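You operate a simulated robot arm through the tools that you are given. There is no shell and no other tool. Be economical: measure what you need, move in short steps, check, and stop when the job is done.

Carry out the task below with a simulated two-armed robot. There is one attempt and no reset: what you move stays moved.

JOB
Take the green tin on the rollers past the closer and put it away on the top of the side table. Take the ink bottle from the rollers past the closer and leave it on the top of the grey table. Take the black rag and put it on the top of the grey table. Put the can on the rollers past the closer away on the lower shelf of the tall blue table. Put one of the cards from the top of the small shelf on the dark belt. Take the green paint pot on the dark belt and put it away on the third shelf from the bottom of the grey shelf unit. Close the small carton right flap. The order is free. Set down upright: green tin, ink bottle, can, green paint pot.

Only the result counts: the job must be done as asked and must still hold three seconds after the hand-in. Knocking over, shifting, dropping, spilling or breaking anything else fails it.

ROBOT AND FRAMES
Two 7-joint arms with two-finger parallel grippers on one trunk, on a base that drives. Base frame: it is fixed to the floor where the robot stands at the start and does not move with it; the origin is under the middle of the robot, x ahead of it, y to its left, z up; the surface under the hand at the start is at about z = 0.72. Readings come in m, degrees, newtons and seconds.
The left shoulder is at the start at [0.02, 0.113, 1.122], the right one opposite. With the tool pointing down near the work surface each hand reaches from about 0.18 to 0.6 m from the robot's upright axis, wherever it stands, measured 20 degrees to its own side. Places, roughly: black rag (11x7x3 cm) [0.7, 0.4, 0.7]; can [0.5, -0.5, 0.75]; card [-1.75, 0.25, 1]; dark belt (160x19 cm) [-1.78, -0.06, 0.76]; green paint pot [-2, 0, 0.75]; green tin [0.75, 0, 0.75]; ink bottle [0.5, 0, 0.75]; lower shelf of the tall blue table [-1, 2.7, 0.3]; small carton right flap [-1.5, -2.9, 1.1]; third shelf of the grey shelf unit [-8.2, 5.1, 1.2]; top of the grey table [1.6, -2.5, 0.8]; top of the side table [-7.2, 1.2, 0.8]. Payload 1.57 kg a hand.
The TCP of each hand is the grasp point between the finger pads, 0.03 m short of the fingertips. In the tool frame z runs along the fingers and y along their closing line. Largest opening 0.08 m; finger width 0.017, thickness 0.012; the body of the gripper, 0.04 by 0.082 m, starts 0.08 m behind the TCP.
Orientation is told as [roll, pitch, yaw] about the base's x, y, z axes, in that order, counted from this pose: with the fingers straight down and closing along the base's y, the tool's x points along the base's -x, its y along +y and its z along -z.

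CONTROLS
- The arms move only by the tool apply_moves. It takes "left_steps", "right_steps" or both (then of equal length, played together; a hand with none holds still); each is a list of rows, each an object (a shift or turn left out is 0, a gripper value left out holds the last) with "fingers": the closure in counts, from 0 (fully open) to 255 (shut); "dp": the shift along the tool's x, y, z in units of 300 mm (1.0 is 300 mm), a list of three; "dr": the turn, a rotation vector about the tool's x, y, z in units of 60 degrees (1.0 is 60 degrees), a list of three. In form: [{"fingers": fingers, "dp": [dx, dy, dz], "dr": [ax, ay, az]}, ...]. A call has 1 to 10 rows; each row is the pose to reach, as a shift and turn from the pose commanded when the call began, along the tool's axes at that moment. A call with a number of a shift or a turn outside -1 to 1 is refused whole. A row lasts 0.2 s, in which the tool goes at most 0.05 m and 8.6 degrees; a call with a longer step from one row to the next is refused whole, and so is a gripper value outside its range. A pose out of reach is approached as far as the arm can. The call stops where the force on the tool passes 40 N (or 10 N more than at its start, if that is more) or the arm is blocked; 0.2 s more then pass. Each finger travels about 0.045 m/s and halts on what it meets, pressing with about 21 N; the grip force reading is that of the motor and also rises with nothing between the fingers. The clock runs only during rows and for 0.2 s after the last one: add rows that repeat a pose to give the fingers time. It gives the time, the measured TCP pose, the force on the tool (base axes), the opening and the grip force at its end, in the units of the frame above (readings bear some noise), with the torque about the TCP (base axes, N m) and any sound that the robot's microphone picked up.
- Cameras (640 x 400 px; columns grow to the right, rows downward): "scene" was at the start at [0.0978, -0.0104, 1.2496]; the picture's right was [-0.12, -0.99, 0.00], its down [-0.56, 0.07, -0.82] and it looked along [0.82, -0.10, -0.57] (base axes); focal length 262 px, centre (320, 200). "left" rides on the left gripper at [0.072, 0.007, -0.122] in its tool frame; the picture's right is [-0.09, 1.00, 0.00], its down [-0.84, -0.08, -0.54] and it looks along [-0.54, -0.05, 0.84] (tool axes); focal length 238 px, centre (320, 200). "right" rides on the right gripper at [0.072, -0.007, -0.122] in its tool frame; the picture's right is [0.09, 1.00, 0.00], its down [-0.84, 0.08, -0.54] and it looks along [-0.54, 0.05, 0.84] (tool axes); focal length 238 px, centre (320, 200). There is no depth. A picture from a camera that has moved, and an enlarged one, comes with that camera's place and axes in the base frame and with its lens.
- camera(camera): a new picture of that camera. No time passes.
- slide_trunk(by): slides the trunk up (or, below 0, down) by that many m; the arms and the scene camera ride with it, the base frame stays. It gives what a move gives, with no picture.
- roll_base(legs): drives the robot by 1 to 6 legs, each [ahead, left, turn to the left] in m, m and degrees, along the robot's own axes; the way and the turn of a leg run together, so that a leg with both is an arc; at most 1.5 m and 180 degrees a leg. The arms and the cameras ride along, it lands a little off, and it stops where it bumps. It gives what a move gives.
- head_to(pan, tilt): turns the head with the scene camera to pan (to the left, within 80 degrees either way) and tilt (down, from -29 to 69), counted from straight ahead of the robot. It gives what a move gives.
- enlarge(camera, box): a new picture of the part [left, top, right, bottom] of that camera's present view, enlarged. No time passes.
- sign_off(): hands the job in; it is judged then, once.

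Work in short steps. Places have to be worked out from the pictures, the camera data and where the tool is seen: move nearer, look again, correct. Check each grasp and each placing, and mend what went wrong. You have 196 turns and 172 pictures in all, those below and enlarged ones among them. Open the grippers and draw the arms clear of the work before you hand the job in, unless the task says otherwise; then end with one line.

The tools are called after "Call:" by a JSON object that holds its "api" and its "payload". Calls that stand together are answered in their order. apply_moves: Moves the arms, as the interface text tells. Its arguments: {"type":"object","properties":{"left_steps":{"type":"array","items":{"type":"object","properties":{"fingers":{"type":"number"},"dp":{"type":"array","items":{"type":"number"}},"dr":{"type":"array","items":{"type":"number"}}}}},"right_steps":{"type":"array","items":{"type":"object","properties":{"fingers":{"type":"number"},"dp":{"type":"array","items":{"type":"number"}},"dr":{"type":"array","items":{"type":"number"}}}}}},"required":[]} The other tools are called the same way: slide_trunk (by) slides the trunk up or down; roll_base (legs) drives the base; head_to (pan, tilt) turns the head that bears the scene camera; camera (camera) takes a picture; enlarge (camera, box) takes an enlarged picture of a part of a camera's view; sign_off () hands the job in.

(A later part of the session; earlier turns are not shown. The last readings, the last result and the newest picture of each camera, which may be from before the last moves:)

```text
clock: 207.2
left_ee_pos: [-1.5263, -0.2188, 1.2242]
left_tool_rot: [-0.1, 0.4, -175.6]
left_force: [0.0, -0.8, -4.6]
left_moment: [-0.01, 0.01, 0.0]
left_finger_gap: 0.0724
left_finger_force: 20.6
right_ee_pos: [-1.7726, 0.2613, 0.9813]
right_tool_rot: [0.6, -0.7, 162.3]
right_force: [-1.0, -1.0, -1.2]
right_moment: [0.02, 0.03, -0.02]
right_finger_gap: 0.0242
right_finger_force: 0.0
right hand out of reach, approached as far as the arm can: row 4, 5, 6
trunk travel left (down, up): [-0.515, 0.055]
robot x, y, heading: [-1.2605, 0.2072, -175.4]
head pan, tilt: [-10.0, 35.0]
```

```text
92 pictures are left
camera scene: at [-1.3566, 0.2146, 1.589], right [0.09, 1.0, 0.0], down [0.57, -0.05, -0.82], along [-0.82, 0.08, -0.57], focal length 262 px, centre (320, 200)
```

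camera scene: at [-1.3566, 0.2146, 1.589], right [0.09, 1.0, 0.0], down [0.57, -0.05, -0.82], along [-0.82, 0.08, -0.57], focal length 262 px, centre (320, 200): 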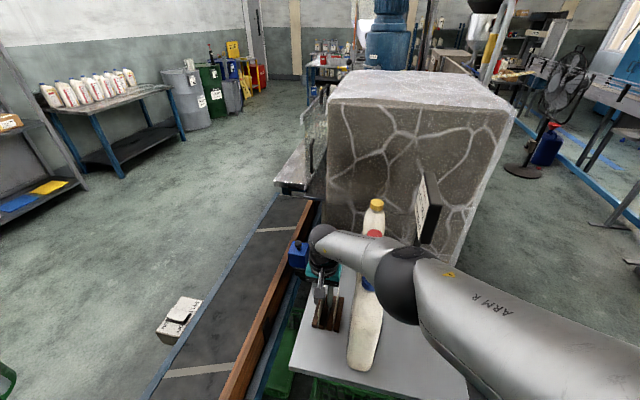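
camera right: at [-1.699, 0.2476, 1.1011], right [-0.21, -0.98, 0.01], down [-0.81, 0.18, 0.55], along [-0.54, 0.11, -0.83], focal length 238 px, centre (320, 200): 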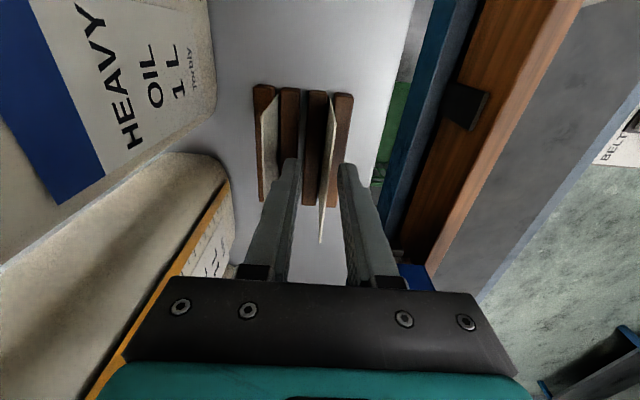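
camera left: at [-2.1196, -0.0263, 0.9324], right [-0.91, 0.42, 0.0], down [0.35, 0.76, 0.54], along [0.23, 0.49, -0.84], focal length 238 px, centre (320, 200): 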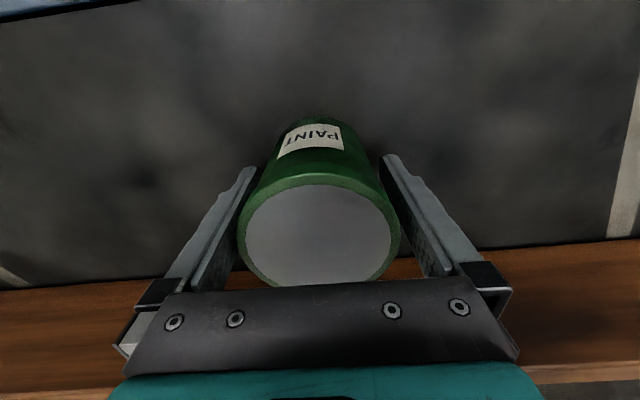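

Reach stops at 0.981. I lower the trunk 1.5 cm instead and close the fingers on the card.

Call:
{"api": "slide_trunk", "payload": {"by": -0.015}}

Call:
{"api": "camera", "payload": {"camera": "right"}}

Call:
{"api": "apply_moves", "payload": {"right_steps": [{"fingers": 255}, {"fingers": 255}, {"fingers": 255}, {"fingers": 255}]}}

Call:
{"api": "camera", "payload": {"camera": "right"}}

```text
clock: 207.9
left_ee_pos: [-1.5267, -0.22, 1.2084]
left_tool_rot: [0.0, 0.2, -175.6]
left_force: [0.6, 0.0, -3.8]
left_moment: [0.0, -0.03, -0.01]
left_finger_gap: 0.0725
left_finger_force: 22.2
right_ee_pos: [-1.773, 0.2615, 0.9643]
right_tool_rot: [0.6, -0.8, 162.4]
right_force: [0.3, -0.4, 0.4]
right_moment: [-0.01, -0.03, 0.0]
right_finger_gap: 0.0243
right_finger_force: 0.0
trunk travel left (down, up): [-0.5, 0.07]
robot x, y, heading: [-1.261, 0.2081, -175.3]
head pan, tilt: [-10.0, 35.0]
```

```text
91 pictures are left
camera right: at [-1.6989, 0.2475, 1.0862], right [-0.21, -0.98, 0.01], down [-0.81, 0.18, 0.55], along [-0.54, 0.11, -0.83], focal length 238 px, centre (320, 200)
```

right: 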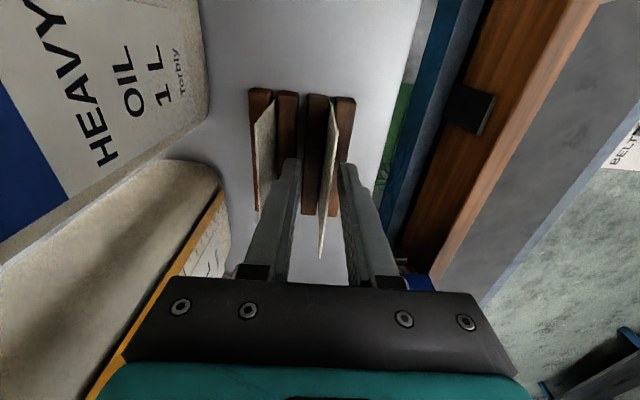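

```text
clock: 208.9
left_ee_pos: [-1.5267, -0.2199, 1.2093]
left_tool_rot: [-0.1, 0.3, -175.6]
left_force: [0.6, -0.7, -3.7]
left_moment: [-0.01, -0.02, 0.0]
left_finger_gap: 0.0722
left_finger_force: 20.8
right_ee_pos: [-1.7732, 0.259, 0.967]
right_tool_rot: [0.7, -0.8, 162.5]
right_force: [-2.6, -8.7, 0.6]
right_moment: [-0.36, 0.17, -0.03]
right_finger_gap: 0.002
right_finger_force: 21.3
trunk travel left (down, up): [-0.5, 0.07]
robot x, y, heading: [-1.2559, 0.2084, -175.6]
head pan, tilt: [-10.0, 35.0]
```

```text
90 pictures are left
camera right: at [-1.6994, 0.2455, 1.0866], right [-0.21, -0.98, 0.01], down [-0.81, 0.18, 0.55], along [-0.54, 0.11, -0.83], focal length 238 px, centre (320, 200)
```

right: 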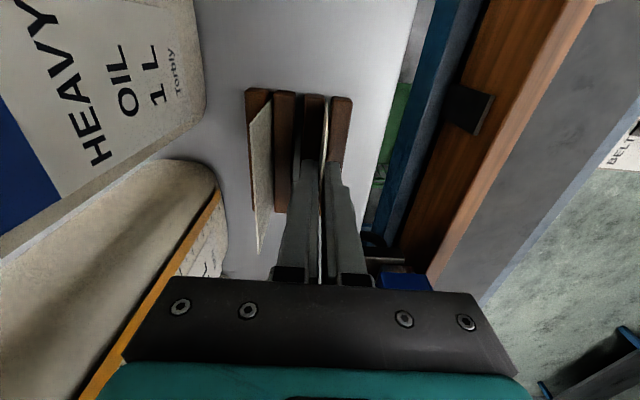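

Card gripped (2 mm). I relieve the sideways force by 3 mm and lift straight with the trunk.

Call:
{"api": "apply_moves", "payload": {"right_steps": [{"dp": [0, 0.01, 0]}]}}

Call:
{"api": "slide_trunk", "payload": {"by": 0.065}}

Call:
{"api": "camera", "payload": {"camera": "right"}}

```text
clock: 209.3
left_ee_pos: [-1.5268, -0.2206, 1.2083]
left_tool_rot: [-0.1, 0.2, -175.6]
left_force: [-0.4, 0.4, -3.6]
left_moment: [-0.01, -0.02, 0.01]
left_finger_gap: 0.0725
left_finger_force: 21.2
right_ee_pos: [-1.7747, 0.2588, 0.9662]
right_tool_rot: [0.5, -0.8, 162.2]
right_force: [-0.8, -5.1, 2.2]
right_moment: [-0.25, 0.07, -0.07]
right_finger_gap: 0.0018
right_finger_force: 21.2
trunk travel left (down, up): [-0.5, 0.07]
robot x, y, heading: [-1.2567, 0.2068, -175.5]
head pan, tilt: [-10.0, 35.0]
```

```text
clock: 210.3
left_ee_pos: [-1.5271, -0.2191, 1.2744]
left_tool_rot: [0.0, 0.3, -175.7]
left_force: [0.6, -0.4, -4.1]
left_moment: [-0.01, -0.04, -0.01]
left_finger_gap: 0.0724
left_finger_force: 20.7
right_ee_pos: [-1.7727, 0.2587, 1.0308]
right_tool_rot: [0.6, -0.8, 162.2]
right_force: [-0.2, -1.5, 0.3]
right_moment: [-0.01, -0.02, 0.02]
right_finger_gap: 0.0017
right_finger_force: 21.0
trunk travel left (down, up): [-0.565, 0.005]
robot x, y, heading: [-1.2601, 0.2077, -175.3]
head pan, tilt: [-10.0, 35.0]
```

```text
89 pictures are left
camera right: at [-1.6997, 0.2452, 1.1509], right [-0.22, -0.98, 0.01], down [-0.81, 0.18, 0.55], along [-0.54, 0.11, -0.83], focal length 238 px, centre (320, 200)
```

right: 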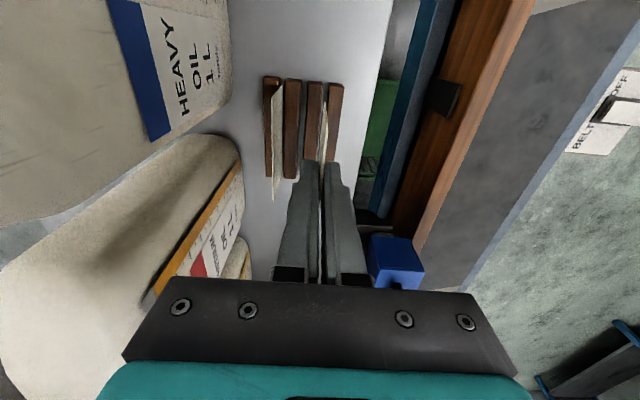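

The card is out and the holder undisturbed. I raise the hand 10 cm further, then turn left to face the belt.

Call:
{"api": "apply_moves", "payload": {"right_steps": [{"dp": [0, 0, -0.12]}, {"dp": [0, 0, -0.24]}, {"dp": [0, 0, -0.36]}, {"dp": [0, 0, -0.4]}]}}

Call:
{"api": "roll_base", "payload": {"legs": [[0, 0, 60]]}}

Call:
{"api": "head_to", "payload": {"pan": -5, "tilt": 50}}

Call:
{"api": "camera", "payload": {"camera": "scene"}}

```text
clock: 211.3
left_ee_pos: [-1.5276, -0.2201, 1.2738]
left_tool_rot: [-0.1, 0.3, -175.7]
left_force: [0.5, -0.9, -3.9]
left_moment: [0.02, 0.0, 0.01]
left_finger_gap: 0.0724
left_finger_force: 20.6
right_ee_pos: [-1.771, 0.2586, 1.1508]
right_tool_rot: [0.5, -0.8, 162.3]
right_force: [-0.2, 0.1, 0.8]
right_moment: [0.0, 0.0, -0.01]
right_finger_gap: 0.0017
right_finger_force: 21.2
trunk travel left (down, up): [-0.565, 0.005]
robot x, y, heading: [-1.2575, 0.2081, -175.4]
head pan, tilt: [-10.0, 35.0]
```

```text
clock: 214.3
left_ee_pos: [-1.0267, -0.2405, 1.2728]
left_tool_rot: [0.1, 0.3, -116.0]
left_force: [0.4, 0.1, -4.9]
left_moment: [0.01, 0.01, -0.05]
left_finger_gap: 0.0725
left_finger_force: 20.9
right_ee_pos: [-1.5638, -0.2083, 1.1515]
right_tool_rot: [0.6, -0.8, -138.1]
right_force: [-1.2, -0.5, 0.4]
right_moment: [0.01, 0.0, -0.01]
right_finger_gap: 0.0014
right_finger_force: 20.8
trunk travel left (down, up): [-0.565, 0.005]
robot x, y, heading: [-1.2603, 0.2072, -115.7]
head pan, tilt: [-10.0, 35.0]
```

```text
clock: 215.1
left_ee_pos: [-1.0274, -0.2404, 1.2743]
left_tool_rot: [-0.1, 0.2, -116.0]
left_force: [0.1, 0.9, -3.5]
left_moment: [0.02, -0.01, -0.04]
left_finger_gap: 0.0722
left_finger_force: 21.0
right_ee_pos: [-1.5641, -0.2093, 1.1509]
right_tool_rot: [0.7, -0.7, -138.1]
right_force: [0.3, 0.2, -0.7]
right_moment: [0.0, 0.02, 0.05]
right_finger_gap: 0.0018
right_finger_force: 21.1
trunk travel left (down, up): [-0.565, 0.005]
robot x, y, heading: [-1.2557, 0.2071, -115.9]
head pan, tilt: [-5.0, 50.0]
```

```text
88 pictures are left
camera scene: at [-1.3024, 0.1318, 1.6173], right [-0.86, 0.51, 0.0], down [0.39, 0.66, -0.64], along [-0.33, -0.55, -0.77], focal length 262 px, centre (320, 200)
```

scene: 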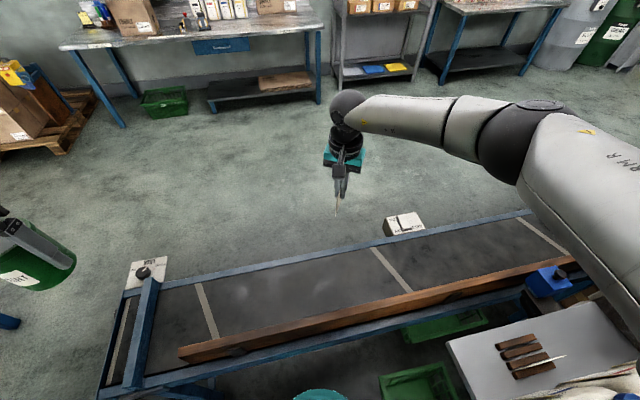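

I shift the card over the belt's middle (-1.54,-0.143) and lower the trunk.

Call:
{"api": "apply_moves", "payload": {"right_steps": [{"dp": [0.1, -0.05, 0]}, {"dp": [0.207, -0.11, 0]}, {"dp": [0.207, -0.11, 0]}]}}

Call:
{"api": "slide_trunk", "payload": {"by": -0.28}}

Call:
{"api": "camera", "payload": {"camera": "scene"}}

Call:
{"api": "camera", "payload": {"camera": "right"}}

```text
clock: 215.9
left_ee_pos: [-1.0268, -0.2402, 1.2726]
left_tool_rot: [-0.1, 0.3, -116.0]
left_force: [-0.6, -0.4, -4.7]
left_moment: [0.02, -0.01, 0.03]
left_finger_gap: 0.0723
left_finger_force: 21.5
right_ee_pos: [-1.5393, -0.1436, 1.1504]
right_tool_rot: [0.7, -0.8, -138.1]
right_force: [0.3, 0.6, 0.0]
right_moment: [0.01, -0.03, 0.02]
right_finger_gap: 0.0019
right_finger_force: 20.8
trunk travel left (down, up): [-0.565, 0.005]
robot x, y, heading: [-1.2562, 0.2074, -115.7]
head pan, tilt: [-5.0, 50.0]
```

```text
clock: 218.7
left_ee_pos: [-1.0269, -0.2413, 0.9939]
left_tool_rot: [0.0, 0.3, -116.0]
left_force: [-0.9, 0.2, -3.5]
left_moment: [0.01, 0.01, -0.04]
left_finger_gap: 0.0722
left_finger_force: 20.5
right_ee_pos: [-1.5383, -0.1432, 0.8709]
right_tool_rot: [0.7, -0.8, -138.1]
right_force: [0.2, -0.1, 0.8]
right_moment: [-0.02, -0.04, 0.03]
right_finger_gap: 0.0019
right_finger_force: 21.2
trunk travel left (down, up): [-0.285, 0.285]
robot x, y, heading: [-1.2586, 0.2073, -116.0]
head pan, tilt: [-5.0, 50.0]
```

```text
87 pictures are left
camera scene: at [-1.3024, 0.1318, 1.3373], right [-0.86, 0.51, 0.0], down [0.39, 0.66, -0.64], along [-0.33, -0.55, -0.77], focal length 262 px, centre (320, 200)
```

scene: 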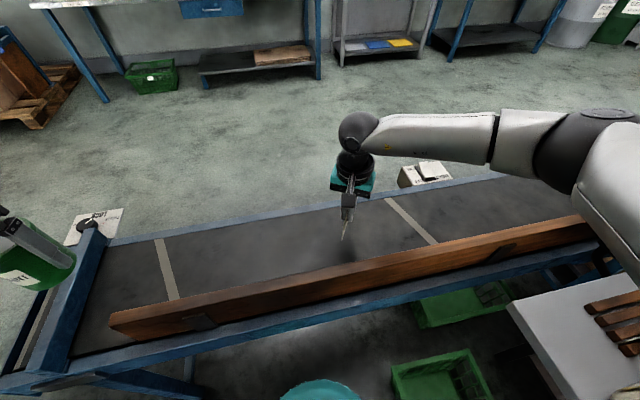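

```text
86 pictures are left
camera right: at [-1.4889, -0.0877, 0.9903], right [0.73, -0.68, 0.01], down [-0.57, -0.61, 0.55], along [-0.37, -0.41, -0.83], focal length 238 px, centre (320, 200)
```

right: 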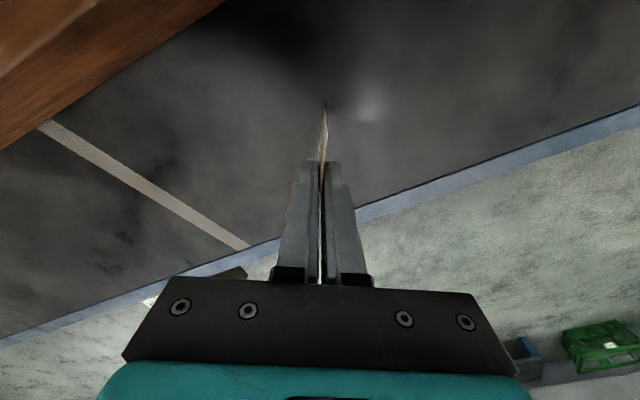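

The card is over the belt, about 5 cm up. I lower until its edge nearly touches, then release.

Call:
{"api": "apply_moves", "payload": {"right_steps": [{"dp": [0, 0, 0.05]}, {"dp": [0, 0, 0.1]}, {"dp": [0, 0, 0.13]}, {"dp": [0, 0, 0.15]}, {"dp": [0, 0, 0.15]}]}}

Call:
{"api": "enlarge", "payload": {"camera": "scene", "box": [290, 170, 410, 280]}}

```text
clock: 219.9
left_ee_pos: [-1.0264, -0.2406, 0.994]
left_tool_rot: [-0.1, 0.2, -115.9]
left_force: [0.4, 0.0, -4.9]
left_moment: [0.04, 0.01, -0.02]
left_finger_gap: 0.0723
left_finger_force: 21.0
right_ee_pos: [-1.5378, -0.1449, 0.824]
right_tool_rot: [0.7, -0.8, -138.1]
right_force: [0.6, 0.6, 6.5]
right_moment: [0.08, 0.0, 0.04]
right_finger_gap: 0.0018
right_finger_force: 20.7
trunk travel left (down, up): [-0.285, 0.285]
robot x, y, heading: [-1.2584, 0.2056, -115.6]
head pan, tilt: [-5.0, 50.0]
```

```text
3.64 times, centred on (350, 225) of scene
camera zoom: at [-1.3021, 0.1322, 1.3373], right [-0.86, 0.51, 0.0], down [0.39, 0.66, -0.64], along [-0.33, -0.55, -0.77], focal length 952 px, centre (211, 109)
```

zoom: 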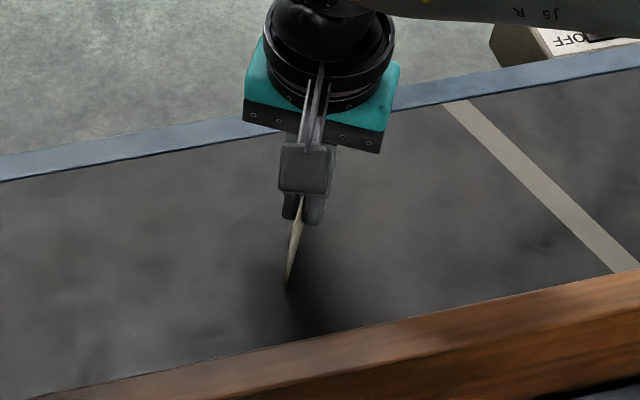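

Contact felt (6.5 N). I open the fingers and rise.

Call:
{"api": "apply_moves", "payload": {"right_steps": [{"fingers": 150}, {"fingers": 100}, {"fingers": 60}, {"fingers": 60}, {"fingers": 60, "dp": [0, 0, -0.1]}, {"fingers": 60, "dp": [0, 0, -0.25]}, {"fingers": 60, "dp": [0, 0, -0.4]}, {"fingers": 60, "dp": [0, 0, -0.5]}, {"fingers": 0, "dp": [0, 0, -0.6]}]}}

Call:
{"api": "camera", "payload": {"camera": "scene"}}

Call:
{"api": "head_to", "payload": {"pan": -65, "tilt": 45}}

Call:
{"api": "camera", "payload": {"camera": "scene"}}

```text
clock: 221.9
left_ee_pos: [-1.0273, -0.2389, 0.9938]
left_tool_rot: [0.1, 0.2, -116.0]
left_force: [-0.2, 0.4, -4.0]
left_moment: [-0.02, 0.0, 0.03]
left_finger_gap: 0.0724
left_finger_force: 21.2
right_ee_pos: [-1.5388, -0.1415, 1.0035]
right_tool_rot: [0.5, -0.8, -138.1]
right_force: [0.4, -0.2, 0.4]
right_moment: [0.03, 0.0, 0.0]
right_finger_gap: 0.0801
right_finger_force: 0.1
trunk travel left (down, up): [-0.285, 0.285]
robot x, y, heading: [-1.2589, 0.2069, -116.0]
head pan, tilt: [-5.0, 50.0]
```

```text
84 pictures are left
camera scene: at [-1.3023, 0.1319, 1.3372], right [-0.86, 0.51, 0.0], down [0.39, 0.66, -0.64], along [-0.33, -0.55, -0.77], focal length 262 px, centre (320, 200)
```

scene: 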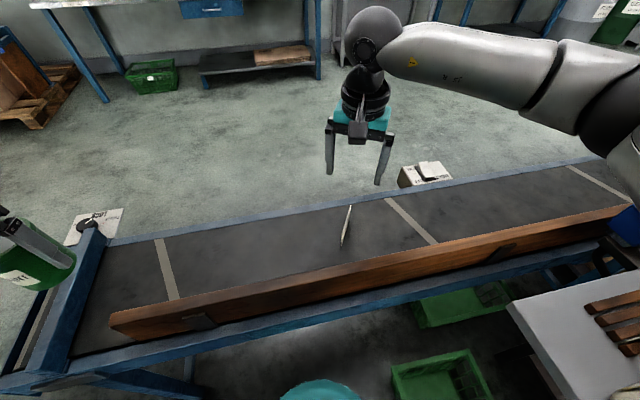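

```text
clock: 223.2
left_ee_pos: [-1.0281, -0.2397, 0.9935]
left_tool_rot: [0.0, 0.3, -115.9]
left_force: [-0.4, 0.2, -3.3]
left_moment: [0.08, 0.02, -0.01]
left_finger_gap: 0.0723
left_finger_force: 20.8
right_ee_pos: [-1.5396, -0.1417, 1.0051]
right_tool_rot: [0.6, -0.9, -138.1]
right_force: [0.8, 0.9, -0.3]
right_moment: [-0.02, -0.01, 0.0]
right_finger_gap: 0.0798
right_finger_force: 0.0
trunk travel left (down, up): [-0.285, 0.285]
robot x, y, heading: [-1.2595, 0.209, -116.0]
head pan, tilt: [-65.0, 45.0]
```

```text
83 pictures are left
camera scene: at [-1.3443, 0.199, 1.3442], right [0.01, 1.0, 0.0], down [0.71, -0.01, -0.71], along [-0.71, 0.01, -0.71], focal length 262 px, centre (320, 200)
```

scene: 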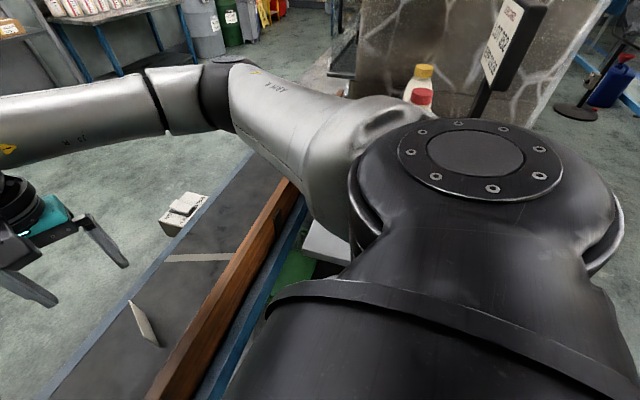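

The card now rests (standing on its long edge) on the belt. Next is the can: I turn left and drive back to the conveyor near the can.

Call:
{"api": "roll_base", "payload": {"legs": [[0, 0.05, 0], [0, 0, 97], [1.0, 0.05, 0], [0, 0, 3]]}}

Call:
{"api": "head_to", "payload": {"pan": -15, "tilt": 35}}

Call:
{"api": "camera", "payload": {"camera": "scene"}}

```text
clock: 233.5
left_ee_pos: [0.137, 0.2745, 0.9931]
left_tool_rot: [-0.1, 0.4, -13.4]
left_force: [0.6, -0.4, -3.8]
left_moment: [0.01, 0.05, -0.01]
left_finger_gap: 0.0723
left_finger_force: 21.0
right_ee_pos: [0.1528, -0.246, 1.0041]
right_tool_rot: [0.7, -0.8, -35.5]
right_force: [-0.2, -0.3, 0.5]
right_moment: [0.02, 0.02, 0.03]
right_finger_gap: 0.0801
right_finger_force: 0.0
trunk travel left (down, up): [-0.285, 0.285]
robot x, y, heading: [-0.2529, -0.0476, -13.4]
head pan, tilt: [-65.0, 45.0]
```

```text
clock: 234.7
left_ee_pos: [0.137, 0.2746, 0.9945]
left_tool_rot: [-0.1, 0.3, -13.4]
left_force: [0.5, 0.0, -4.6]
left_moment: [0.01, 0.01, 0.05]
left_finger_gap: 0.0721
left_finger_force: 20.9
right_ee_pos: [0.1528, -0.2455, 1.0046]
right_tool_rot: [0.5, -0.8, -35.6]
right_force: [0.3, -0.3, -0.7]
right_moment: [0.02, 0.06, 0.0]
right_finger_gap: 0.0801
right_finger_force: 0.0
trunk travel left (down, up): [-0.285, 0.285]
robot x, y, heading: [-0.2468, -0.0472, -13.2]
head pan, tilt: [-15.0, 35.0]
```

```text
82 pictures are left
camera scene: at [-0.161, -0.0922, 1.359], right [-0.47, -0.88, 0.0], down [-0.51, 0.27, -0.82], along [0.72, -0.39, -0.57], focal length 262 px, centre (320, 200)
```

scene: 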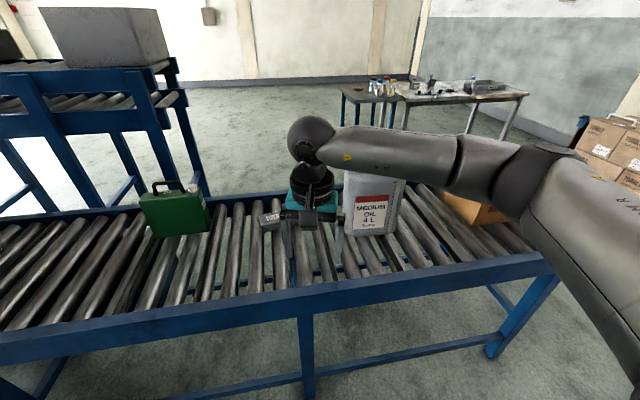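

The can is at about (0.38,-0.58). I raise the right hand and square it, then shift right and closer to the conveyor.

Call:
{"api": "apply_moves", "payload": {"right_steps": [{"dp": [0, 0, -0.14], "dr": [0, 0, -0.1]}, {"dp": [0, 0, -0.28], "dr": [0, 0, -0.2]}, {"dp": [0, 0, -0.42], "dr": [0, 0, -0.3]}, {"dp": [0, 0, -0.56], "dr": [0, 0, -0.38]}, {"dp": [0, 0, -0.6], "dr": [0, 0, -0.38]}]}}

Call:
{"api": "roll_base", "payload": {"legs": [[0, -0.26, -2.5], [0.2, 0, 0]]}}

Call:
{"api": "head_to", "payload": {"pan": -15, "tilt": 45}}

Call:
{"api": "camera", "payload": {"camera": "scene"}}

Call:
{"api": "camera", "payload": {"camera": "right"}}

```text
clock: 235.9
left_ee_pos: [0.1375, 0.273, 0.9933]
left_tool_rot: [-0.1, 0.3, -13.4]
left_force: [-0.4, -0.8, -3.9]
left_moment: [0.0, 0.06, -0.04]
left_finger_gap: 0.0723
left_finger_force: 20.8
right_ee_pos: [0.15, -0.2461, 1.1844]
right_tool_rot: [0.1, -1.0, -12.5]
right_force: [0.4, 0.6, 0.8]
right_moment: [0.02, 0.0, -0.02]
right_finger_gap: 0.0801
right_finger_force: 0.1
trunk travel left (down, up): [-0.285, 0.285]
robot x, y, heading: [-0.2505, -0.0533, -13.4]
head pan, tilt: [-15.0, 35.0]
```

```text
clock: 238.9
left_ee_pos: [0.2774, -0.0422, 0.9936]
left_tool_rot: [-0.1, 0.3, -15.6]
left_force: [-0.2, 0.2, -4.3]
left_moment: [0.02, 0.02, -0.02]
left_finger_gap: 0.0723
left_finger_force: 21.0
right_ee_pos: [0.2708, -0.5628, 1.1829]
right_tool_rot: [0.3, -0.9, -14.9]
right_force: [0.6, 0.9, 0.4]
right_moment: [-0.03, 0.02, -0.02]
right_finger_gap: 0.0798
right_finger_force: 0.0
trunk travel left (down, up): [-0.285, 0.285]
robot x, y, heading: [-0.1201, -0.3522, -15.5]
head pan, tilt: [-15.0, 35.0]
```

```text
clock: 239.7
left_ee_pos: [0.2762, -0.0424, 0.9931]
left_tool_rot: [-0.1, 0.4, -15.7]
left_force: [0.0, -0.4, -4.7]
left_moment: [0.05, 0.02, 0.01]
left_finger_gap: 0.0721
left_finger_force: 20.7
right_ee_pos: [0.2707, -0.5639, 1.1832]
right_tool_rot: [0.2, -0.9, -14.9]
right_force: [0.1, 0.3, -0.9]
right_moment: [-0.05, 0.02, 0.01]
right_finger_gap: 0.0799
right_finger_force: 0.1
trunk travel left (down, up): [-0.285, 0.285]
robot x, y, heading: [-0.1221, -0.3509, -15.5]
head pan, tilt: [-15.0, 45.0]
```

```text
81 pictures are left
camera scene: at [-0.0406, -0.3938, 1.3442], right [-0.51, -0.86, 0.0], down [-0.61, 0.36, -0.71], along [0.61, -0.36, -0.71], focal length 262 px, centre (320, 200)
```

scene: 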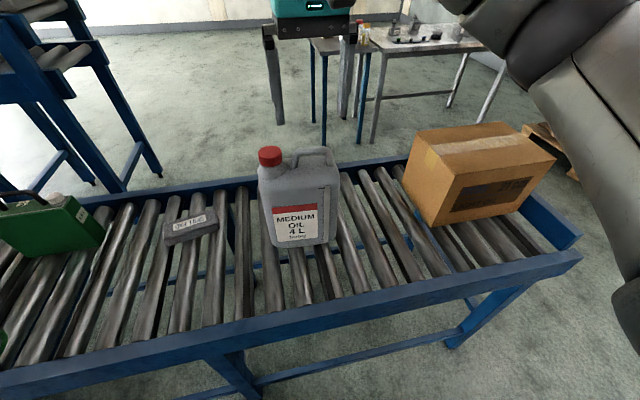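

```text
80 pictures are left
camera right: at [0.198, -0.5505, 1.3041], right [0.17, 0.99, 0.0], down [0.82, -0.14, 0.56], along [0.55, -0.09, -0.83], focal length 238 px, centre (320, 200)
```

right: 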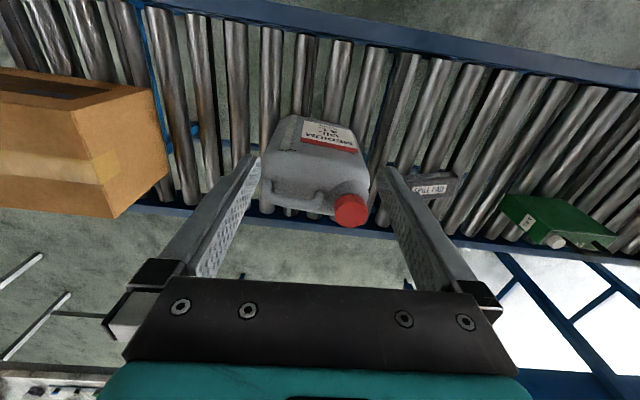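

I zoom on the can in both views to find the handle.

Call:
{"api": "enlarge", "payload": {"camera": "scene", "box": [240, 130, 360, 260]}}

Call:
{"api": "enlarge", "payload": {"camera": "right", "box": [250, 100, 390, 240]}}

```text
3.08 times, centred on (300, 195) of scene
camera zoom: at [-0.0406, -0.3938, 1.3442], right [-0.51, -0.86, 0.0], down [-0.61, 0.36, -0.71], along [0.61, -0.36, -0.71], focal length 806 px, centre (382, 215)
```

zoom: 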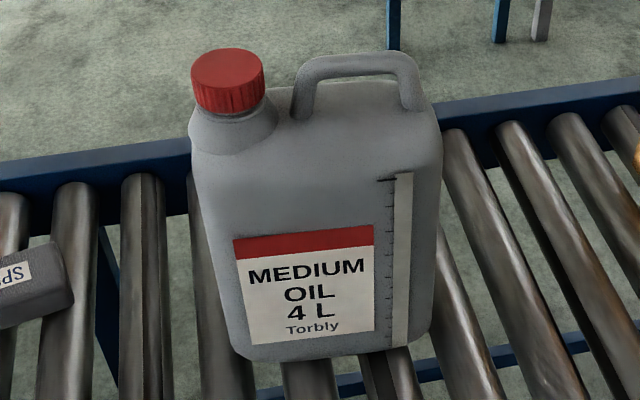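

```text
2.86 times, centred on (320, 170) of right
camera zoom: at [0.198, -0.5505, 1.3041], right [0.17, 0.99, 0.0], down [0.82, -0.14, 0.56], along [0.55, -0.09, -0.83], focal length 681 px, centre (320, 286)
```

zoom: 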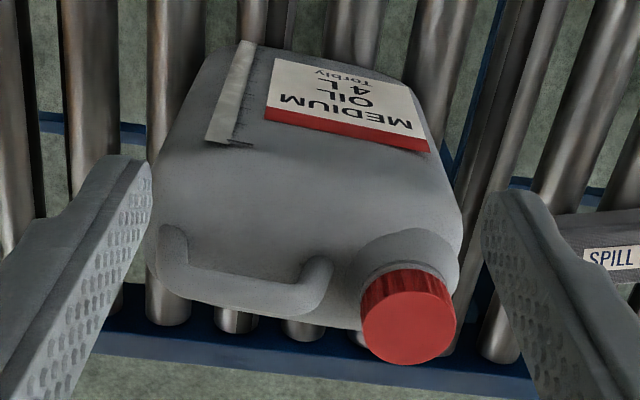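

The handle bar is at about (0.371,-0.615,1.03), running along the conveyor. I roll 5 cm closer and turn the right hand +92° so that the fingers close across the bar.

Call:
{"api": "roll_base", "payload": {"legs": [[0.05, 0, 0]]}}

Call:
{"api": "apply_moves", "payload": {"right_steps": [{"dr": [0, 0, -0.125]}, {"dr": [0, 0, -0.25]}, {"dr": [0, 0, -0.375]}, {"dr": [0, 0, -0.5]}, {"dr": [0, 0, -0.625]}, {"dr": [0, 0, -0.75]}, {"dr": [0, 0, -0.875]}, {"dr": [0, 0, -1.0]}]}}

Call:
{"api": "apply_moves", "payload": {"right_steps": [{"dr": [0, 0, -0.125]}, {"dr": [0, 0, -0.25]}, {"dr": [0, 0, -0.375]}, {"dr": [0, 0, -0.5]}, {"dr": [0, 0, -0.52]}]}}

Call:
{"api": "camera", "payload": {"camera": "right"}}

```text
clock: 240.6
left_ee_pos: [0.3267, -0.0567, 0.9934]
left_tool_rot: [-0.1, 0.4, -15.5]
left_force: [-0.1, -0.7, -3.4]
left_moment: [-0.01, 0.07, 0.01]
left_finger_gap: 0.0723
left_finger_force: 21.1
right_ee_pos: [0.3187, -0.5775, 1.1829]
right_tool_rot: [0.1, -0.9, -14.9]
right_force: [0.0, -1.0, -1.0]
right_moment: [-0.01, 0.0, 0.01]
right_finger_gap: 0.0802
right_finger_force: 0.1
trunk travel left (down, up): [-0.285, 0.285]
robot x, y, heading: [-0.0707, -0.3627, -15.5]
head pan, tilt: [-15.0, 45.0]
```

```text
clock: 242.4
left_ee_pos: [0.3246, -0.0558, 0.9942]
left_tool_rot: [-0.1, 0.3, -15.6]
left_force: [0.6, -0.4, -4.6]
left_moment: [-0.03, 0.04, 0.01]
left_finger_gap: 0.0725
left_finger_force: 20.9
right_ee_pos: [0.2912, -0.5543, 1.1802]
right_tool_rot: [-0.8, -0.7, 45.2]
right_force: [-0.3, 0.3, 0.4]
right_moment: [0.01, -0.02, 0.02]
right_finger_gap: 0.0799
right_finger_force: 0.0
right hand out of reach, approached as far as the arm can: row 7, 8
trunk travel left (down, up): [-0.285, 0.285]
robot x, y, heading: [-0.0713, -0.3674, -15.1]
head pan, tilt: [-15.0, 45.0]
```

```text
clock: 243.6
left_ee_pos: [0.326, -0.0549, 0.9937]
left_tool_rot: [0.0, 0.3, -15.5]
left_force: [0.7, -0.2, -3.6]
left_moment: [-0.01, 0.03, 0.0]
left_finger_gap: 0.0726
left_finger_force: 21.9
right_ee_pos: [0.1933, -0.4758, 1.1704]
right_tool_rot: [-0.9, -0.2, 76.1]
right_force: [-0.1, 0.4, 0.1]
right_moment: [0.0, 0.03, 0.04]
right_finger_gap: 0.0802
right_finger_force: 0.0
right hand out of reach, approached as far as the arm can: row 1, 2, 3, 4, 5
trunk travel left (down, up): [-0.285, 0.285]
robot x, y, heading: [-0.0709, -0.3613, -15.6]
head pan, tilt: [-15.0, 45.0]
```

```text
77 pictures are left
camera right: at [0.1802, -0.5454, 1.2916], right [-0.99, 0.15, -0.02], down [0.12, 0.83, 0.54], along [0.1, 0.54, -0.84], focal length 238 px, centre (320, 200)
```

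right: 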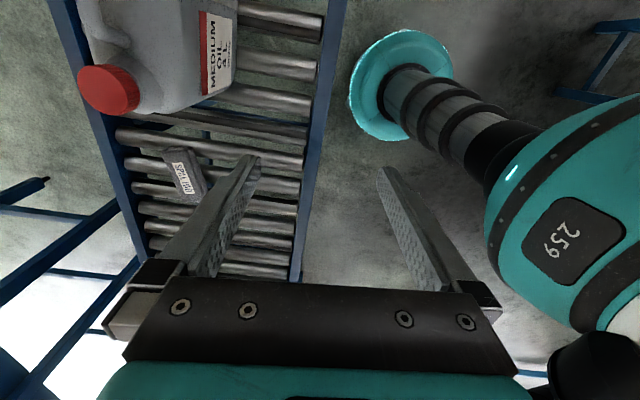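

That turn cramps the arm. I turn the wrist the other way (to about -103°), bringing the hand back out at the same time.

Call:
{"api": "apply_moves", "payload": {"right_steps": [{"dp": [0.03, -0.06, 0], "dr": [0, 0, 0.125]}, {"dp": [0.06, -0.12, 0], "dr": [0, 0, 0.25]}, {"dp": [0.09, -0.18, 0], "dr": [0, 0, 0.375]}, {"dp": [0.12, -0.24, 0], "dr": [0, 0, 0.5]}, {"dp": [0.15, -0.3, 0], "dr": [0, 0, 0.625]}, {"dp": [0.18, -0.36, 0], "dr": [0, 0, 0.75]}, {"dp": [0.21, -0.42, 0], "dr": [0, 0, 0.875]}, {"dp": [0.21, -0.45, 0], "dr": [0, 0, 1.0]}]}}

Call:
{"api": "apply_moves", "payload": {"right_steps": [{"dr": [0, 0, 0.125]}, {"dr": [0, 0, 0.25]}, {"dr": [0, 0, 0.375]}, {"dr": [0, 0, 0.5]}, {"dr": [0, 0, 0.625]}, {"dr": [0, 0, 0.75]}, {"dr": [0, 0, 0.875]}, {"dr": [0, 0, 1.0]}]}}

Call:
{"api": "apply_moves", "payload": {"right_steps": [{"dr": [0, 0, 0.125]}, {"dr": [0, 0, 0.25]}, {"dr": [0, 0, 0.375]}, {"dr": [0, 0, 0.5]}, {"dr": [0, 0, 0.625]}, {"dr": [0, 0, 0.75]}, {"dr": [0, 0, 0.875]}, {"dr": [0, 0, 0.98]}]}}

Call:
{"api": "camera", "payload": {"camera": "right"}}

```text
clock: 245.4
left_ee_pos: [0.3251, -0.0549, 0.9936]
left_tool_rot: [-0.1, 0.4, -15.6]
left_force: [-0.6, 0.2, -4.3]
left_moment: [0.0, -0.01, -0.01]
left_finger_gap: 0.0724
left_finger_force: 20.4
right_ee_pos: [0.3063, -0.5677, 1.1684]
right_tool_rot: [-0.3, -0.9, 16.2]
right_force: [0.5, -0.3, -0.9]
right_moment: [0.01, -0.01, -0.01]
right_finger_gap: 0.08
right_finger_force: 0.0
trunk travel left (down, up): [-0.285, 0.285]
robot x, y, heading: [-0.0701, -0.3672, -15.3]
head pan, tilt: [-15.0, 45.0]
```

```text
clock: 247.2
left_ee_pos: [0.3251, -0.055, 0.994]
left_tool_rot: [-0.1, 0.3, -15.5]
left_force: [0.5, -0.4, -4.8]
left_moment: [0.02, 0.04, 0.0]
left_finger_gap: 0.0725
left_finger_force: 21.3
right_ee_pos: [0.3052, -0.5695, 1.1673]
right_tool_rot: [0.6, -0.7, -43.9]
right_force: [0.4, -0.1, 0.1]
right_moment: [-0.02, 0.0, 0.04]
right_finger_gap: 0.0801
right_finger_force: 0.0
trunk travel left (down, up): [-0.285, 0.285]
robot x, y, heading: [-0.0725, -0.3663, -15.6]
head pan, tilt: [-15.0, 45.0]
```

```text
clock: 249.0
left_ee_pos: [0.3246, -0.0544, 0.994]
left_tool_rot: [0.0, 0.4, -15.6]
left_force: [-0.9, 0.5, -4.1]
left_moment: [0.01, 0.0, 0.02]
left_finger_gap: 0.0723
left_finger_force: 20.7
right_ee_pos: [0.3066, -0.5693, 1.1674]
right_tool_rot: [1.0, 0.1, -102.6]
right_force: [0.3, 0.4, 0.9]
right_moment: [0.02, -0.03, -0.03]
right_finger_gap: 0.0803
right_finger_force: 0.1
trunk travel left (down, up): [-0.285, 0.285]
robot x, y, heading: [-0.0717, -0.3649, -15.3]
head pan, tilt: [-15.0, 45.0]
```

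```text
76 pictures are left
camera right: at [0.3146, -0.497, 1.2888], right [0.99, -0.13, 0.02], down [-0.12, -0.83, 0.54], along [-0.06, -0.54, -0.84], focal length 238 px, centre (320, 200)
```

right: 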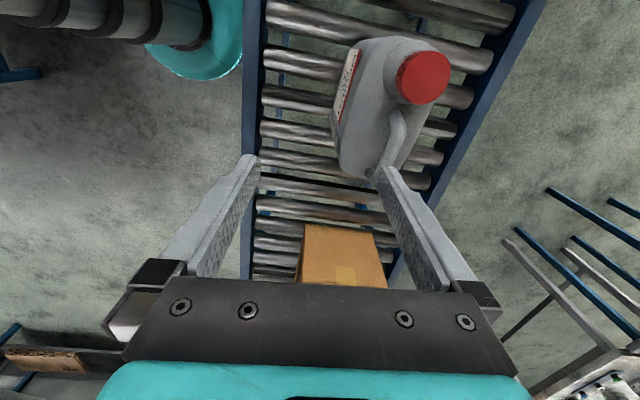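

This orientation works. The handle bar is centred near (0.38,-0.60). I move above its inner half and check.

Call:
{"api": "apply_moves", "payload": {"right_steps": [{"dp": [0, 0.13, 0.0], "dr": [0, -0.017, 0.05]}, {"dp": [-0.01, 0.26, 0.05], "dr": [0, -0.017, 0.05]}, {"dp": [-0.01, 0.26, 0.15], "dr": [0, -0.017, 0.05]}, {"dp": [-0.01, 0.26, 0.24], "dr": [0, -0.017, 0.05]}, {"dp": [-0.01, 0.26, 0.24], "dr": [0, -0.017, 0.05]}]}}

Call:
{"api": "camera", "payload": {"camera": "right"}}

Call:
{"api": "enlarge", "payload": {"camera": "scene", "box": [220, 60, 380, 200]}}

```text
clock: 250.2
left_ee_pos: [0.3249, -0.0554, 0.9942]
left_tool_rot: [-0.1, 0.3, -15.7]
left_force: [0.2, 0.4, -3.6]
left_moment: [0.04, 0.03, 0.0]
left_finger_gap: 0.0722
left_finger_force: 21.0
right_ee_pos: [0.383, -0.5887, 1.0948]
right_tool_rot: [1.1, -0.8, -105.5]
right_force: [-0.8, -0.5, -0.2]
right_moment: [0.03, 0.01, 0.0]
right_finger_gap: 0.0801
right_finger_force: 0.0
trunk travel left (down, up): [-0.285, 0.285]
robot x, y, heading: [-0.0714, -0.3641, -15.5]
head pan, tilt: [-15.0, 45.0]
```

```text
75 pictures are left
camera right: at [0.3944, -0.5151, 1.2166], right [0.98, -0.18, 0.02], down [-0.16, -0.82, 0.55], along [-0.08, -0.55, -0.83], focal length 238 px, centre (320, 200)
```

right: 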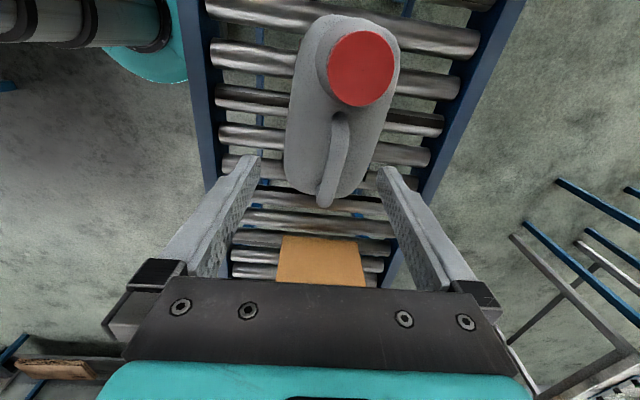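

```text
2.86 times, centred on (300, 130) of scene
camera zoom: at [0.0075, -0.407, 1.3442], right [-0.51, -0.86, 0.0], down [-0.61, 0.36, -0.71], along [0.61, -0.36, -0.71], focal length 748 px, centre (377, 400)
```

zoom: 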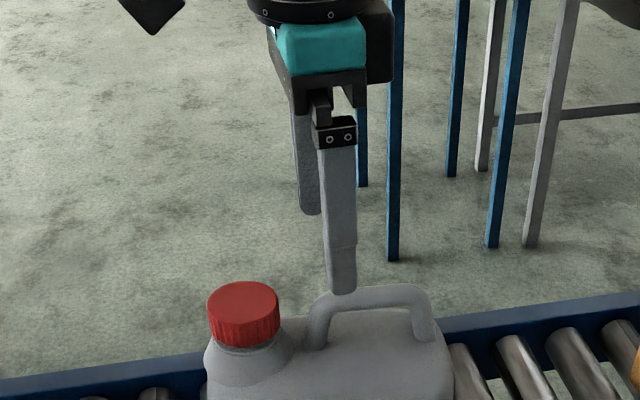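

The bar lies 13.5 mm off in the closing direction and ~5° skewed. I correct and lower 4 cm, then view again.

Call:
{"api": "apply_moves", "payload": {"right_steps": [{"dp": [0, 0.045, 0.0], "dr": [0, -0.015, 0.08]}, {"dp": [0, 0.045, 0.07], "dr": [0, -0.015, 0.08]}, {"dp": [0, 0.045, 0.13], "dr": [0, -0.015, 0.08]}, {"dp": [0, 0.045, 0.13], "dr": [0, -0.015, 0.08]}]}}

Call:
{"api": "camera", "payload": {"camera": "right"}}

Call:
{"api": "enlarge", "payload": {"camera": "scene", "box": [220, 60, 380, 200]}}

```text
clock: 251.2
left_ee_pos: [0.3248, -0.0553, 0.9937]
left_tool_rot: [-0.1, 0.2, -15.6]
left_force: [-0.7, 0.3, -3.9]
left_moment: [0.04, 0.01, 0.02]
left_finger_gap: 0.0721
left_finger_force: 20.5
right_ee_pos: [0.3958, -0.5925, 1.0571]
right_tool_rot: [1.1, -1.6, -110.2]
right_force: [0.8, 0.0, -0.5]
right_moment: [-0.02, -0.03, -0.01]
right_finger_gap: 0.0801
right_finger_force: 0.0
trunk travel left (down, up): [-0.285, 0.285]
robot x, y, heading: [-0.0699, -0.3634, -15.8]
head pan, tilt: [-15.0, 45.0]
```

```text
73 pictures are left
camera right: at [0.414, -0.518, 1.1772], right [0.97, -0.26, 0.02], down [-0.22, -0.79, 0.57], along [-0.13, -0.55, -0.82], focal length 238 px, centre (320, 200)
```

right: 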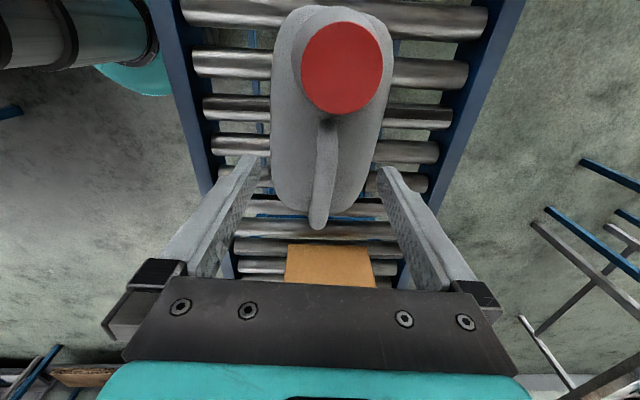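

```text
2.86 times, centred on (300, 130) of scene
camera zoom: at [0.0076, -0.4071, 1.3442], right [-0.51, -0.86, 0.0], down [-0.61, 0.36, -0.71], along [0.61, -0.36, -0.71], focal length 748 px, centre (377, 400)
```

zoom: 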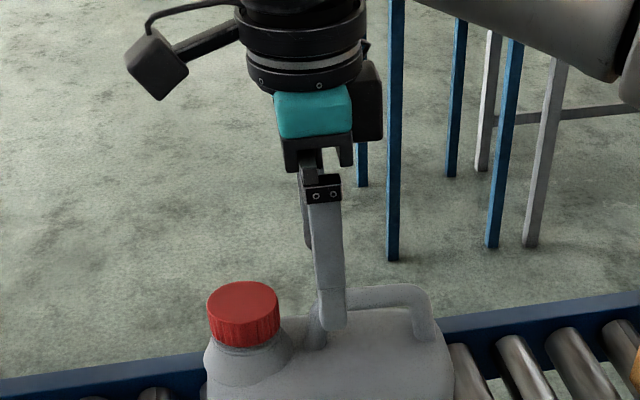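

Bar now centred and aligned. I lower 1.5 cm more and close on the bar.

Call:
{"api": "apply_moves", "payload": {"right_steps": [{"dp": [0, 0, 0.03]}, {"dp": [0, 0, 0.05]}, {"dp": [0, 0, 0.05], "fingers": 255}, {"dp": [0, 0, 0.05], "fingers": 255}, {"dp": [0, 0, 0.05], "fingers": 255}, {"dp": [0, 0, 0.05], "fingers": 255}, {"dp": [0, 0, 0.05], "fingers": 255}, {"dp": [0, 0, 0.05], "fingers": 255}]}}

Call:
{"api": "camera", "payload": {"camera": "right"}}

Call:
{"api": "enlarge", "payload": {"camera": "scene", "box": [220, 100, 380, 240]}}

```text
clock: 253.0
left_ee_pos: [0.323, -0.0554, 0.994]
left_tool_rot: [0.0, 0.2, -15.5]
left_force: [0.6, 1.0, -4.1]
left_moment: [0.0, -0.01, 0.02]
left_finger_gap: 0.0721
left_finger_force: 21.0
right_ee_pos: [0.3965, -0.593, 1.0454]
right_tool_rot: [1.4, -1.4, -110.3]
right_force: [2.8, -1.5, 19.8]
right_moment: [-0.18, -0.09, 0.01]
right_finger_gap: 0.0001
right_finger_force: 21.2
trunk travel left (down, up): [-0.285, 0.285]
robot x, y, heading: [-0.075, -0.3673, -15.2]
head pan, tilt: [-15.0, 45.0]
```

```text
71 pictures are left
camera right: at [0.4141, -0.5178, 1.1661], right [0.97, -0.26, 0.02], down [-0.23, -0.79, 0.56], along [-0.13, -0.55, -0.83], focal length 238 px, centre (320, 200)
```

right: 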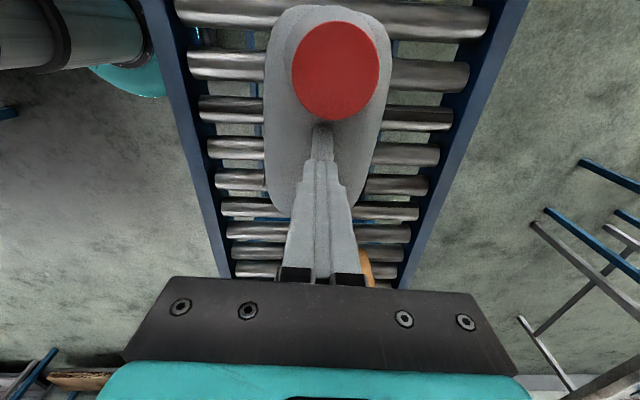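

```text
2.86 times, centred on (300, 170) of scene
camera zoom: at [0.0066, -0.4065, 1.3444], right [-0.51, -0.86, 0.0], down [-0.61, 0.36, -0.71], along [0.61, -0.36, -0.71], focal length 748 px, centre (377, 286)
```

zoom: 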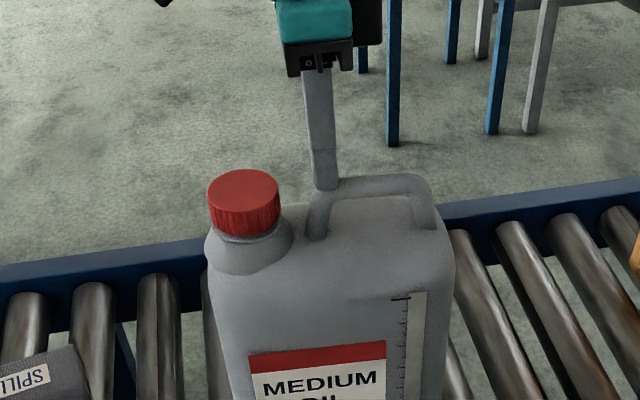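

The fingers closed on top of the bar: its top is at z≈1.013. I raise, open, shift 1 cm along the bar, and lower 4 cm deeper.

Call:
{"api": "apply_moves", "payload": {"right_steps": [{"dp": [0, 0, -0.06]}, {"dp": [-0.02, 0, -0.1], "fingers": 0}, {"dp": [-0.04, 0, -0.1], "fingers": 0}, {"dp": [-0.04, 0, -0.1], "fingers": 0}, {"dp": [-0.04, 0, -0.1], "fingers": 0}, {"dp": [-0.04, 0, -0.1], "fingers": 0}, {"dp": [-0.04, 0, 0.0], "fingers": 0}, {"dp": [-0.04, 0, 0.07], "fingers": 0}, {"dp": [-0.04, 0, 0.13], "fingers": 0}, {"dp": [-0.04, 0, 0.13], "fingers": 0}]}}

Call:
{"api": "camera", "payload": {"camera": "right"}}

Call:
{"api": "enlarge", "payload": {"camera": "scene", "box": [220, 100, 380, 240]}}

```text
clock: 255.2
left_ee_pos: [0.3248, -0.0567, 0.9945]
left_tool_rot: [-0.1, 0.3, -15.6]
left_force: [-0.3, 0.0, -4.5]
left_moment: [0.03, 0.02, 0.03]
left_finger_gap: 0.0726
left_finger_force: 20.7
right_ee_pos: [0.3915, -0.6066, 1.0034]
right_tool_rot: [1.1, -1.6, -110.3]
right_force: [0.0, -0.1, 0.0]
right_moment: [0.02, 0.01, 0.03]
right_finger_gap: 0.0799
right_finger_force: 0.0
trunk travel left (down, up): [-0.285, 0.285]
robot x, y, heading: [-0.0726, -0.3632, -15.4]
head pan, tilt: [-15.0, 45.0]
```

```text
69 pictures are left
camera right: at [0.4107, -0.5326, 1.123], right [0.97, -0.26, 0.02], down [-0.22, -0.79, 0.57], along [-0.13, -0.55, -0.82], focal length 238 px, centre (320, 200)
```

right: 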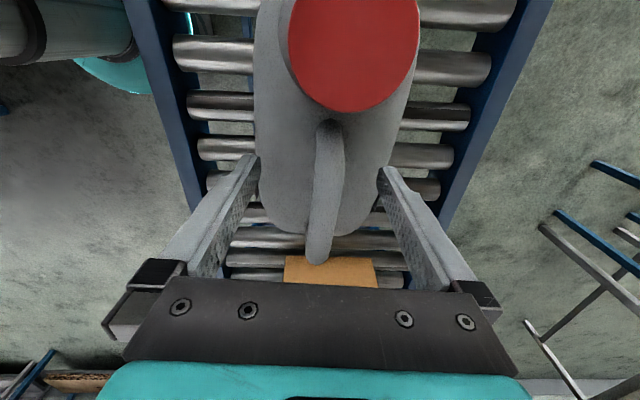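

```text
2.86 times, centred on (300, 170) of scene
camera zoom: at [0.0076, -0.407, 1.3442], right [-0.51, -0.86, 0.0], down [-0.61, 0.36, -0.71], along [0.61, -0.36, -0.71], focal length 748 px, centre (377, 286)
```

zoom: 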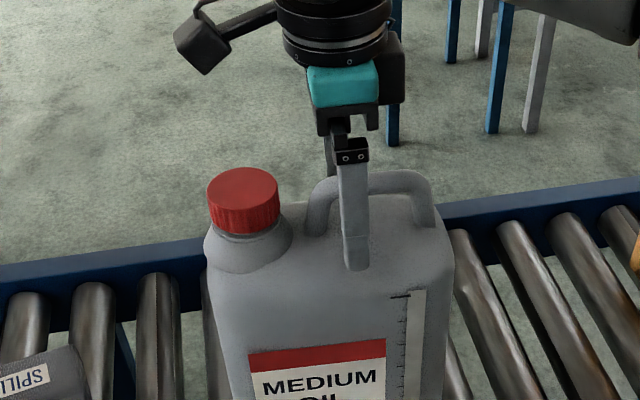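

Fingers straddle the bar. I close and lift.

Call:
{"api": "apply_moves", "payload": {"right_steps": [{"fingers": 255}, {"fingers": 255}, {"fingers": 255}, {"fingers": 255}, {"fingers": 255}, {"fingers": 255}]}}

Call:
{"api": "apply_moves", "payload": {"right_steps": [{"dp": [0, 0, -0.05]}, {"dp": [0, 0, -0.12]}, {"dp": [0, 0, -0.2]}, {"dp": [0, 0, -0.2]}]}}

Call:
{"api": "camera", "payload": {"camera": "scene"}}

```text
clock: 256.6
left_ee_pos: [0.3258, -0.0543, 0.9944]
left_tool_rot: [-0.1, 0.3, -15.7]
left_force: [0.2, -1.5, -4.7]
left_moment: [-0.01, 0.03, -0.03]
left_finger_gap: 0.0721
left_finger_force: 20.7
right_ee_pos: [0.3909, -0.6072, 1.0041]
right_tool_rot: [1.2, -1.7, -110.3]
right_force: [0.4, 0.7, -0.4]
right_moment: [0.01, -0.01, 0.01]
right_finger_gap: 0.0171
right_finger_force: 21.1
trunk travel left (down, up): [-0.285, 0.285]
robot x, y, heading: [-0.0692, -0.3651, -15.6]
head pan, tilt: [-15.0, 45.0]
```

```text
clock: 257.6
left_ee_pos: [0.3251, -0.055, 0.9937]
left_tool_rot: [0.0, 0.3, -15.6]
left_force: [1.0, 0.3, -3.7]
left_moment: [0.0, 0.01, 0.0]
left_finger_gap: 0.0726
left_finger_force: 20.5
right_ee_pos: [0.3928, -0.605, 1.0647]
right_tool_rot: [1.1, -1.6, -110.3]
right_force: [0.4, -0.3, -1.9]
right_moment: [-0.07, 0.03, -0.01]
right_finger_gap: 0.0166
right_finger_force: 20.8
trunk travel left (down, up): [-0.285, 0.285]
robot x, y, heading: [-0.0703, -0.3639, -15.4]
head pan, tilt: [-15.0, 45.0]
```

```text
67 pictures are left
camera scene: at [0.0078, -0.4072, 1.3441], right [-0.51, -0.86, 0.0], down [-0.61, 0.36, -0.71], along [0.61, -0.36, -0.71], focal length 262 px, centre (320, 200)
```

scene: 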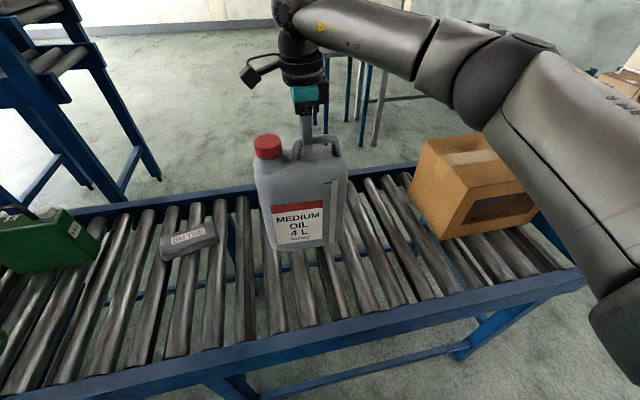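

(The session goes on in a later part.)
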